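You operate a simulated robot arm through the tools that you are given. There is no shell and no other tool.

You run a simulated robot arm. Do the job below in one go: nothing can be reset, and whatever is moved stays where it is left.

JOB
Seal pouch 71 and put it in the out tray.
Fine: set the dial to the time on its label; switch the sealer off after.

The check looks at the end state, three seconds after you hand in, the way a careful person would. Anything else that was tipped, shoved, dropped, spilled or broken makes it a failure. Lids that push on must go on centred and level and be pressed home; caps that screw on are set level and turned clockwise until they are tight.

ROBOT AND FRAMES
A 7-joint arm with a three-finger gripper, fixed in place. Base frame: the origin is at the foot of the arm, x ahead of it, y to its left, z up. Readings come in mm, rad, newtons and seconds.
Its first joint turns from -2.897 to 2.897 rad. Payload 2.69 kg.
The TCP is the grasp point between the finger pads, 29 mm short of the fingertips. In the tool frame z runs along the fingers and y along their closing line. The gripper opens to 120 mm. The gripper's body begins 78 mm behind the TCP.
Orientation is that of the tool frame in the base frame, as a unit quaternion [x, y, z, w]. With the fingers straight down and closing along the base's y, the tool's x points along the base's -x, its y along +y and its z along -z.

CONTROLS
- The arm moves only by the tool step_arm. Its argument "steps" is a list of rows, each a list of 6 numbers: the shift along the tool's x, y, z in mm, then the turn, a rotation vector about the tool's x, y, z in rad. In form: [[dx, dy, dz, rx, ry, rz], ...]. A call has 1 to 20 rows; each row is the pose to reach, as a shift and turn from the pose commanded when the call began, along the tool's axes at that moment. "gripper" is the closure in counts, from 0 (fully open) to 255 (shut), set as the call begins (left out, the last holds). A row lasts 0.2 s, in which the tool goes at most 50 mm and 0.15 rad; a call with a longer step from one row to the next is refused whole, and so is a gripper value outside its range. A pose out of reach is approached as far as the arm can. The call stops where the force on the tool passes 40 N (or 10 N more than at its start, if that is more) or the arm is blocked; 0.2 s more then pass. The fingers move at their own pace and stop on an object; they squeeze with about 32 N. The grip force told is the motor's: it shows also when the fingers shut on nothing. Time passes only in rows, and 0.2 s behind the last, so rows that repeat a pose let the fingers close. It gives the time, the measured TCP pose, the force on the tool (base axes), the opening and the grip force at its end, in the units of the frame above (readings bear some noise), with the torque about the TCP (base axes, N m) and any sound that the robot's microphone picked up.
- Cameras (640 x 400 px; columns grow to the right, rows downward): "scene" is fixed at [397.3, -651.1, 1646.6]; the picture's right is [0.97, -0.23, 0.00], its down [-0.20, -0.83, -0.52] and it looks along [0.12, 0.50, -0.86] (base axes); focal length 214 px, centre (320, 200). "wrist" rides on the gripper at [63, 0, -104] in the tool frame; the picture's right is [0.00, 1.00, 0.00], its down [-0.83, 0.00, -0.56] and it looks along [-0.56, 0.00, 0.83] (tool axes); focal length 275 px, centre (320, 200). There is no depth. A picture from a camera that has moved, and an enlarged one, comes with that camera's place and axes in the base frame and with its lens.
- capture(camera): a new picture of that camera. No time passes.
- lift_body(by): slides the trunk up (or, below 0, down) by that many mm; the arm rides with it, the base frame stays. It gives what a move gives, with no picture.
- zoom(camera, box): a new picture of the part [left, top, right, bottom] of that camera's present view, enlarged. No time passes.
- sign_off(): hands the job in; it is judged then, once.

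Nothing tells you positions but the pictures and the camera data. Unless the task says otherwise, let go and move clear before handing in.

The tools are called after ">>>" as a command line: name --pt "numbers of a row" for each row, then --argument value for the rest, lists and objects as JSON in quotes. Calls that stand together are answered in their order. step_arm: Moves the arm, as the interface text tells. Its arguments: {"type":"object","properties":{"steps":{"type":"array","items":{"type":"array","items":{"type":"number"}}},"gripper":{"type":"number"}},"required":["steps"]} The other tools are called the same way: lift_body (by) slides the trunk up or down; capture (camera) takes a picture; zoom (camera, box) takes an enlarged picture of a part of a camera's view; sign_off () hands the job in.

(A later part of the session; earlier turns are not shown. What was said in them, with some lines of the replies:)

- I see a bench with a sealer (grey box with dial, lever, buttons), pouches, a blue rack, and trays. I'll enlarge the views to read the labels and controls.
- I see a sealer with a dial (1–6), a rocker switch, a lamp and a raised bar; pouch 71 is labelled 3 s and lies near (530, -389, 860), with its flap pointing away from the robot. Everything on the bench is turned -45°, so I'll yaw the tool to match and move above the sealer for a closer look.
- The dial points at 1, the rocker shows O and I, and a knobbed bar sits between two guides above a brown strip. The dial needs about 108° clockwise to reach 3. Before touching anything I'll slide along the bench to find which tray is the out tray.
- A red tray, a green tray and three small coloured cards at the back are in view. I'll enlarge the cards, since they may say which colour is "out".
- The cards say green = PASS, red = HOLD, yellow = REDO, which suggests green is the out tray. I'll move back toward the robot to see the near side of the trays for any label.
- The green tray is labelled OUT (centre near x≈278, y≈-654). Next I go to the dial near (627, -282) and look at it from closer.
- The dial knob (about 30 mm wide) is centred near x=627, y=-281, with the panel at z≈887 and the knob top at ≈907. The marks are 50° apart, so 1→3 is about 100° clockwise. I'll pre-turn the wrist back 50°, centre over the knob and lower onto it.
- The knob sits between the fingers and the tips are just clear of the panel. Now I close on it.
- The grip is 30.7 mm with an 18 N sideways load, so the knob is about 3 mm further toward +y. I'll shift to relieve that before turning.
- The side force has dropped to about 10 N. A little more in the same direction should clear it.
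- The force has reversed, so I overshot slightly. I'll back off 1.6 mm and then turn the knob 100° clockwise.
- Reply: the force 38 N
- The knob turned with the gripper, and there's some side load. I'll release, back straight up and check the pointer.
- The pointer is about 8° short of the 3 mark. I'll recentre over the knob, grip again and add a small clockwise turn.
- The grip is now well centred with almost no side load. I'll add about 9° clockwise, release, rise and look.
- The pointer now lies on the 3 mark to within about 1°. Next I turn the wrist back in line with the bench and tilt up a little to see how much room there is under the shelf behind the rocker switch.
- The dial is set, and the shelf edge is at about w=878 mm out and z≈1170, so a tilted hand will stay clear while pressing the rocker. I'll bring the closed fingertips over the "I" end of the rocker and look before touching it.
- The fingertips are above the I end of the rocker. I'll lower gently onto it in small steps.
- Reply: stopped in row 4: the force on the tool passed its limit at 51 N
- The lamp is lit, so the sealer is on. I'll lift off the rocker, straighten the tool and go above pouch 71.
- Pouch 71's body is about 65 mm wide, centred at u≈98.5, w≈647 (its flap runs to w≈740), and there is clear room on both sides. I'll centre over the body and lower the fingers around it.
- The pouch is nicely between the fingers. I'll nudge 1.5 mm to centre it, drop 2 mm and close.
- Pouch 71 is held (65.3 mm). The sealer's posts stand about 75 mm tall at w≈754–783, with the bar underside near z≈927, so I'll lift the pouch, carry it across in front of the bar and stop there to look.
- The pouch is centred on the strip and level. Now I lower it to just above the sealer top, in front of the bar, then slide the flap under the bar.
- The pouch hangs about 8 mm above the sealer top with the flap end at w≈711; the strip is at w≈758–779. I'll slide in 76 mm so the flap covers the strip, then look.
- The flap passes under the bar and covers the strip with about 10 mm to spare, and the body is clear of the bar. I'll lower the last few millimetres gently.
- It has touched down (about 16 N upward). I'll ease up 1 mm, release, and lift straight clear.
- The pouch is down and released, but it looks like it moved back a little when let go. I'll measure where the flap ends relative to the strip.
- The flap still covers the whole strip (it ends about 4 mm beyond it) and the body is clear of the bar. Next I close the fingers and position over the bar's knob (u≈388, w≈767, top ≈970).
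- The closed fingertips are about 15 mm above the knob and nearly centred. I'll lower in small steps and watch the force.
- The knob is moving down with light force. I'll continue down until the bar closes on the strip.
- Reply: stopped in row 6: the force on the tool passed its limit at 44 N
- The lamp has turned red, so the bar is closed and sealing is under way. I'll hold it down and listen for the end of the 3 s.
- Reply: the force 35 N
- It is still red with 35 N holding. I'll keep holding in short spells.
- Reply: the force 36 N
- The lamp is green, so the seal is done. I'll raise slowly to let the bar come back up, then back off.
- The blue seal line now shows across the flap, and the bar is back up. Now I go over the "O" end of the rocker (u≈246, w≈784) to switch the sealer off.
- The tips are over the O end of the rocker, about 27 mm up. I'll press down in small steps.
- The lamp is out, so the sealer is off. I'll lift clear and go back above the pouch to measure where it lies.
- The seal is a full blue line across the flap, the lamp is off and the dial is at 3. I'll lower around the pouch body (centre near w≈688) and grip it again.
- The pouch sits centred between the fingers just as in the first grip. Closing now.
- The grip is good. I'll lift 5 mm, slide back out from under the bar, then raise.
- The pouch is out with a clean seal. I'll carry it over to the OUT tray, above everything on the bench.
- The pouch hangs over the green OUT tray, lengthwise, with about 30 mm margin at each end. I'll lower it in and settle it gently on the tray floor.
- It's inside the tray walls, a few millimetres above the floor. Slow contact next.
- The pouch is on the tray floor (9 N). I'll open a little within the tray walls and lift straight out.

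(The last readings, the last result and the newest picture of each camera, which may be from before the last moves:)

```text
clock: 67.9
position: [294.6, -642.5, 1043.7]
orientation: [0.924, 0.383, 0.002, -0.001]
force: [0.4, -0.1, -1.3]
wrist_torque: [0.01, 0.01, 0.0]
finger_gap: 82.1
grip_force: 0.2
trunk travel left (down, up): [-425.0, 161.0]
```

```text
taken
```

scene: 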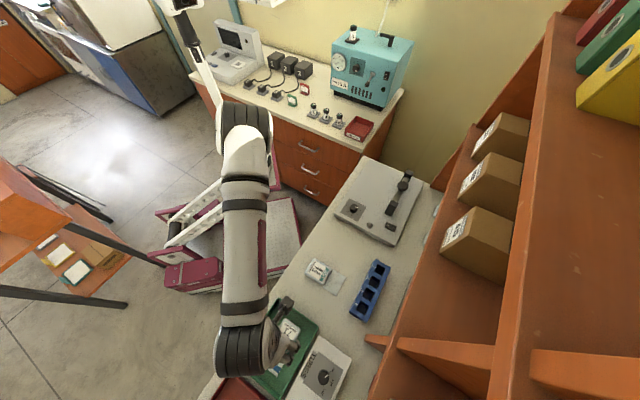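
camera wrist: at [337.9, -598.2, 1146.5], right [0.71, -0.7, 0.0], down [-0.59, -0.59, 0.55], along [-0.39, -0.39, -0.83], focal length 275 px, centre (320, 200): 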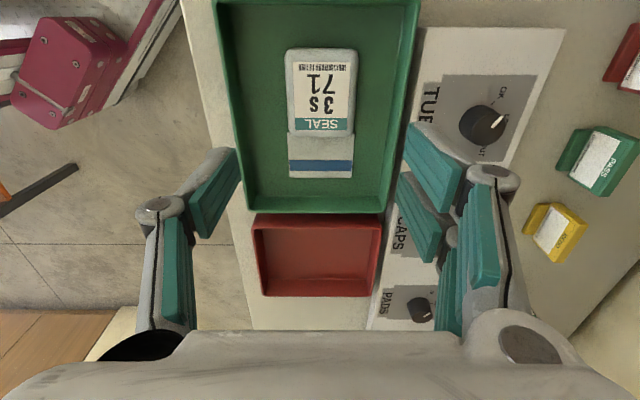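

Pouch 71 lies flat in the OUT tray with its seal. I'll raise further clear and make a last check on the sealer, dial and tray.

>>> step_arm --pt "30 0 -40 0 0 0" --pt "60 0 -80 0 0 0" --pt "95 0 -110 0 0 0" --pt "130 0 -130 0 0 0" --pt "170 0 -140 0 0 0"

>>> zoom --camera "scene" --box '[330, 150, 430, 250]'

>>> zoom --camera "scene" --box '[220, 250, 400, 400]'

>>> capture --camera "wrist"

```text
clock: 69.1
position: [411.7, -522.1, 1183.7]
orientation: [0.924, 0.382, 0.0, -0.001]
force: [-0.1, -0.2, 0.2]
wrist_torque: [0.07, -0.04, -0.02]
finger_gap: 81.9
grip_force: 0.2
trunk travel left (down, up): [-425.0, 161.0]
```

```text
4.00 times, centred on (380, 200) of scene
camera zoom: at [397.3, -651.1, 1646.6], right [0.97, -0.23, 0.0], down [-0.2, -0.83, -0.52], along [0.12, 0.5, -0.86], focal length 858 px, centre (80, 200)
```

zoom: 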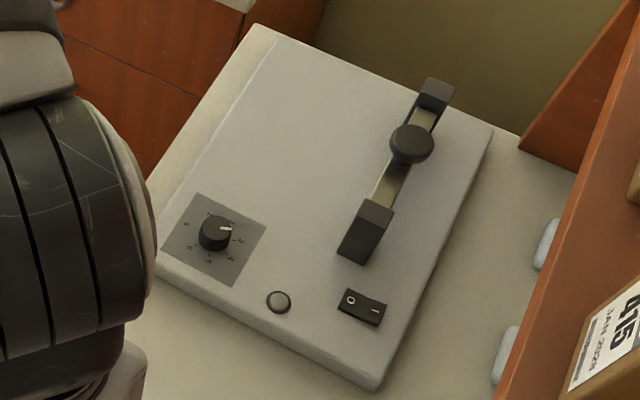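

```text
2.67 times, centred on (310, 325) of scene
camera zoom: at [397.3, -651.1, 1646.6], right [0.97, -0.23, 0.0], down [-0.2, -0.83, -0.52], along [0.12, 0.5, -0.86], focal length 572 px, centre (347, -133)
```

zoom: 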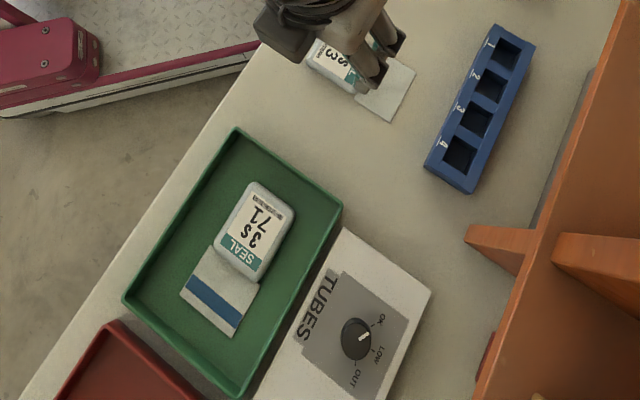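

```text
taken
camera wrist: at [455.4, -478.4, 1287.2], right [0.71, -0.71, 0.0], down [-0.59, -0.59, 0.55], along [-0.39, -0.39, -0.83], focal length 275 px, centre (320, 200)
```

wrist: 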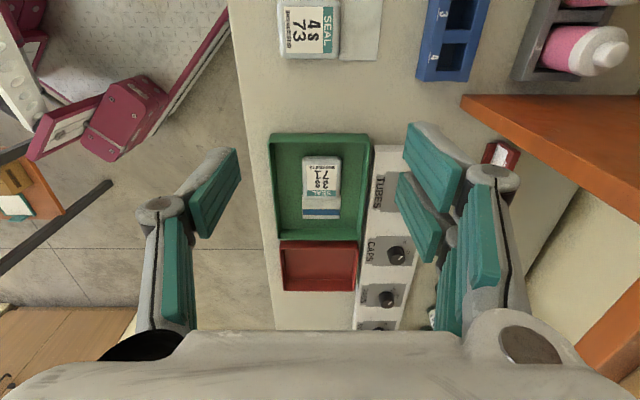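

The sealer is off with its dial at 3 and the bar up. Pouch 71 lies sealed and flat in the OUT tray, the arm is clear, and nothing else was disturbed, so I'm handing in.

>>> sign_off

```text
The job is handed in.
```

Pouch 71 is sealed and lying flat in the green OUT tray, and the job is handed in.

- **Dial:** set to 3, the time on the pouch's label. It first landed about 8° short, so I turned it again; it now reads within about 1° of the mark.
- **Seal:** I held the bar down until the lamp went from red to green. A full blue seal line runs across the flap.
- **Sealer:** switched off at the rocker afterwards, and the lamp is out. The bar is back up.
- **Everything else:** in the last pictures nothing else on the bench looked moved, and the arm was clear before I handed in.
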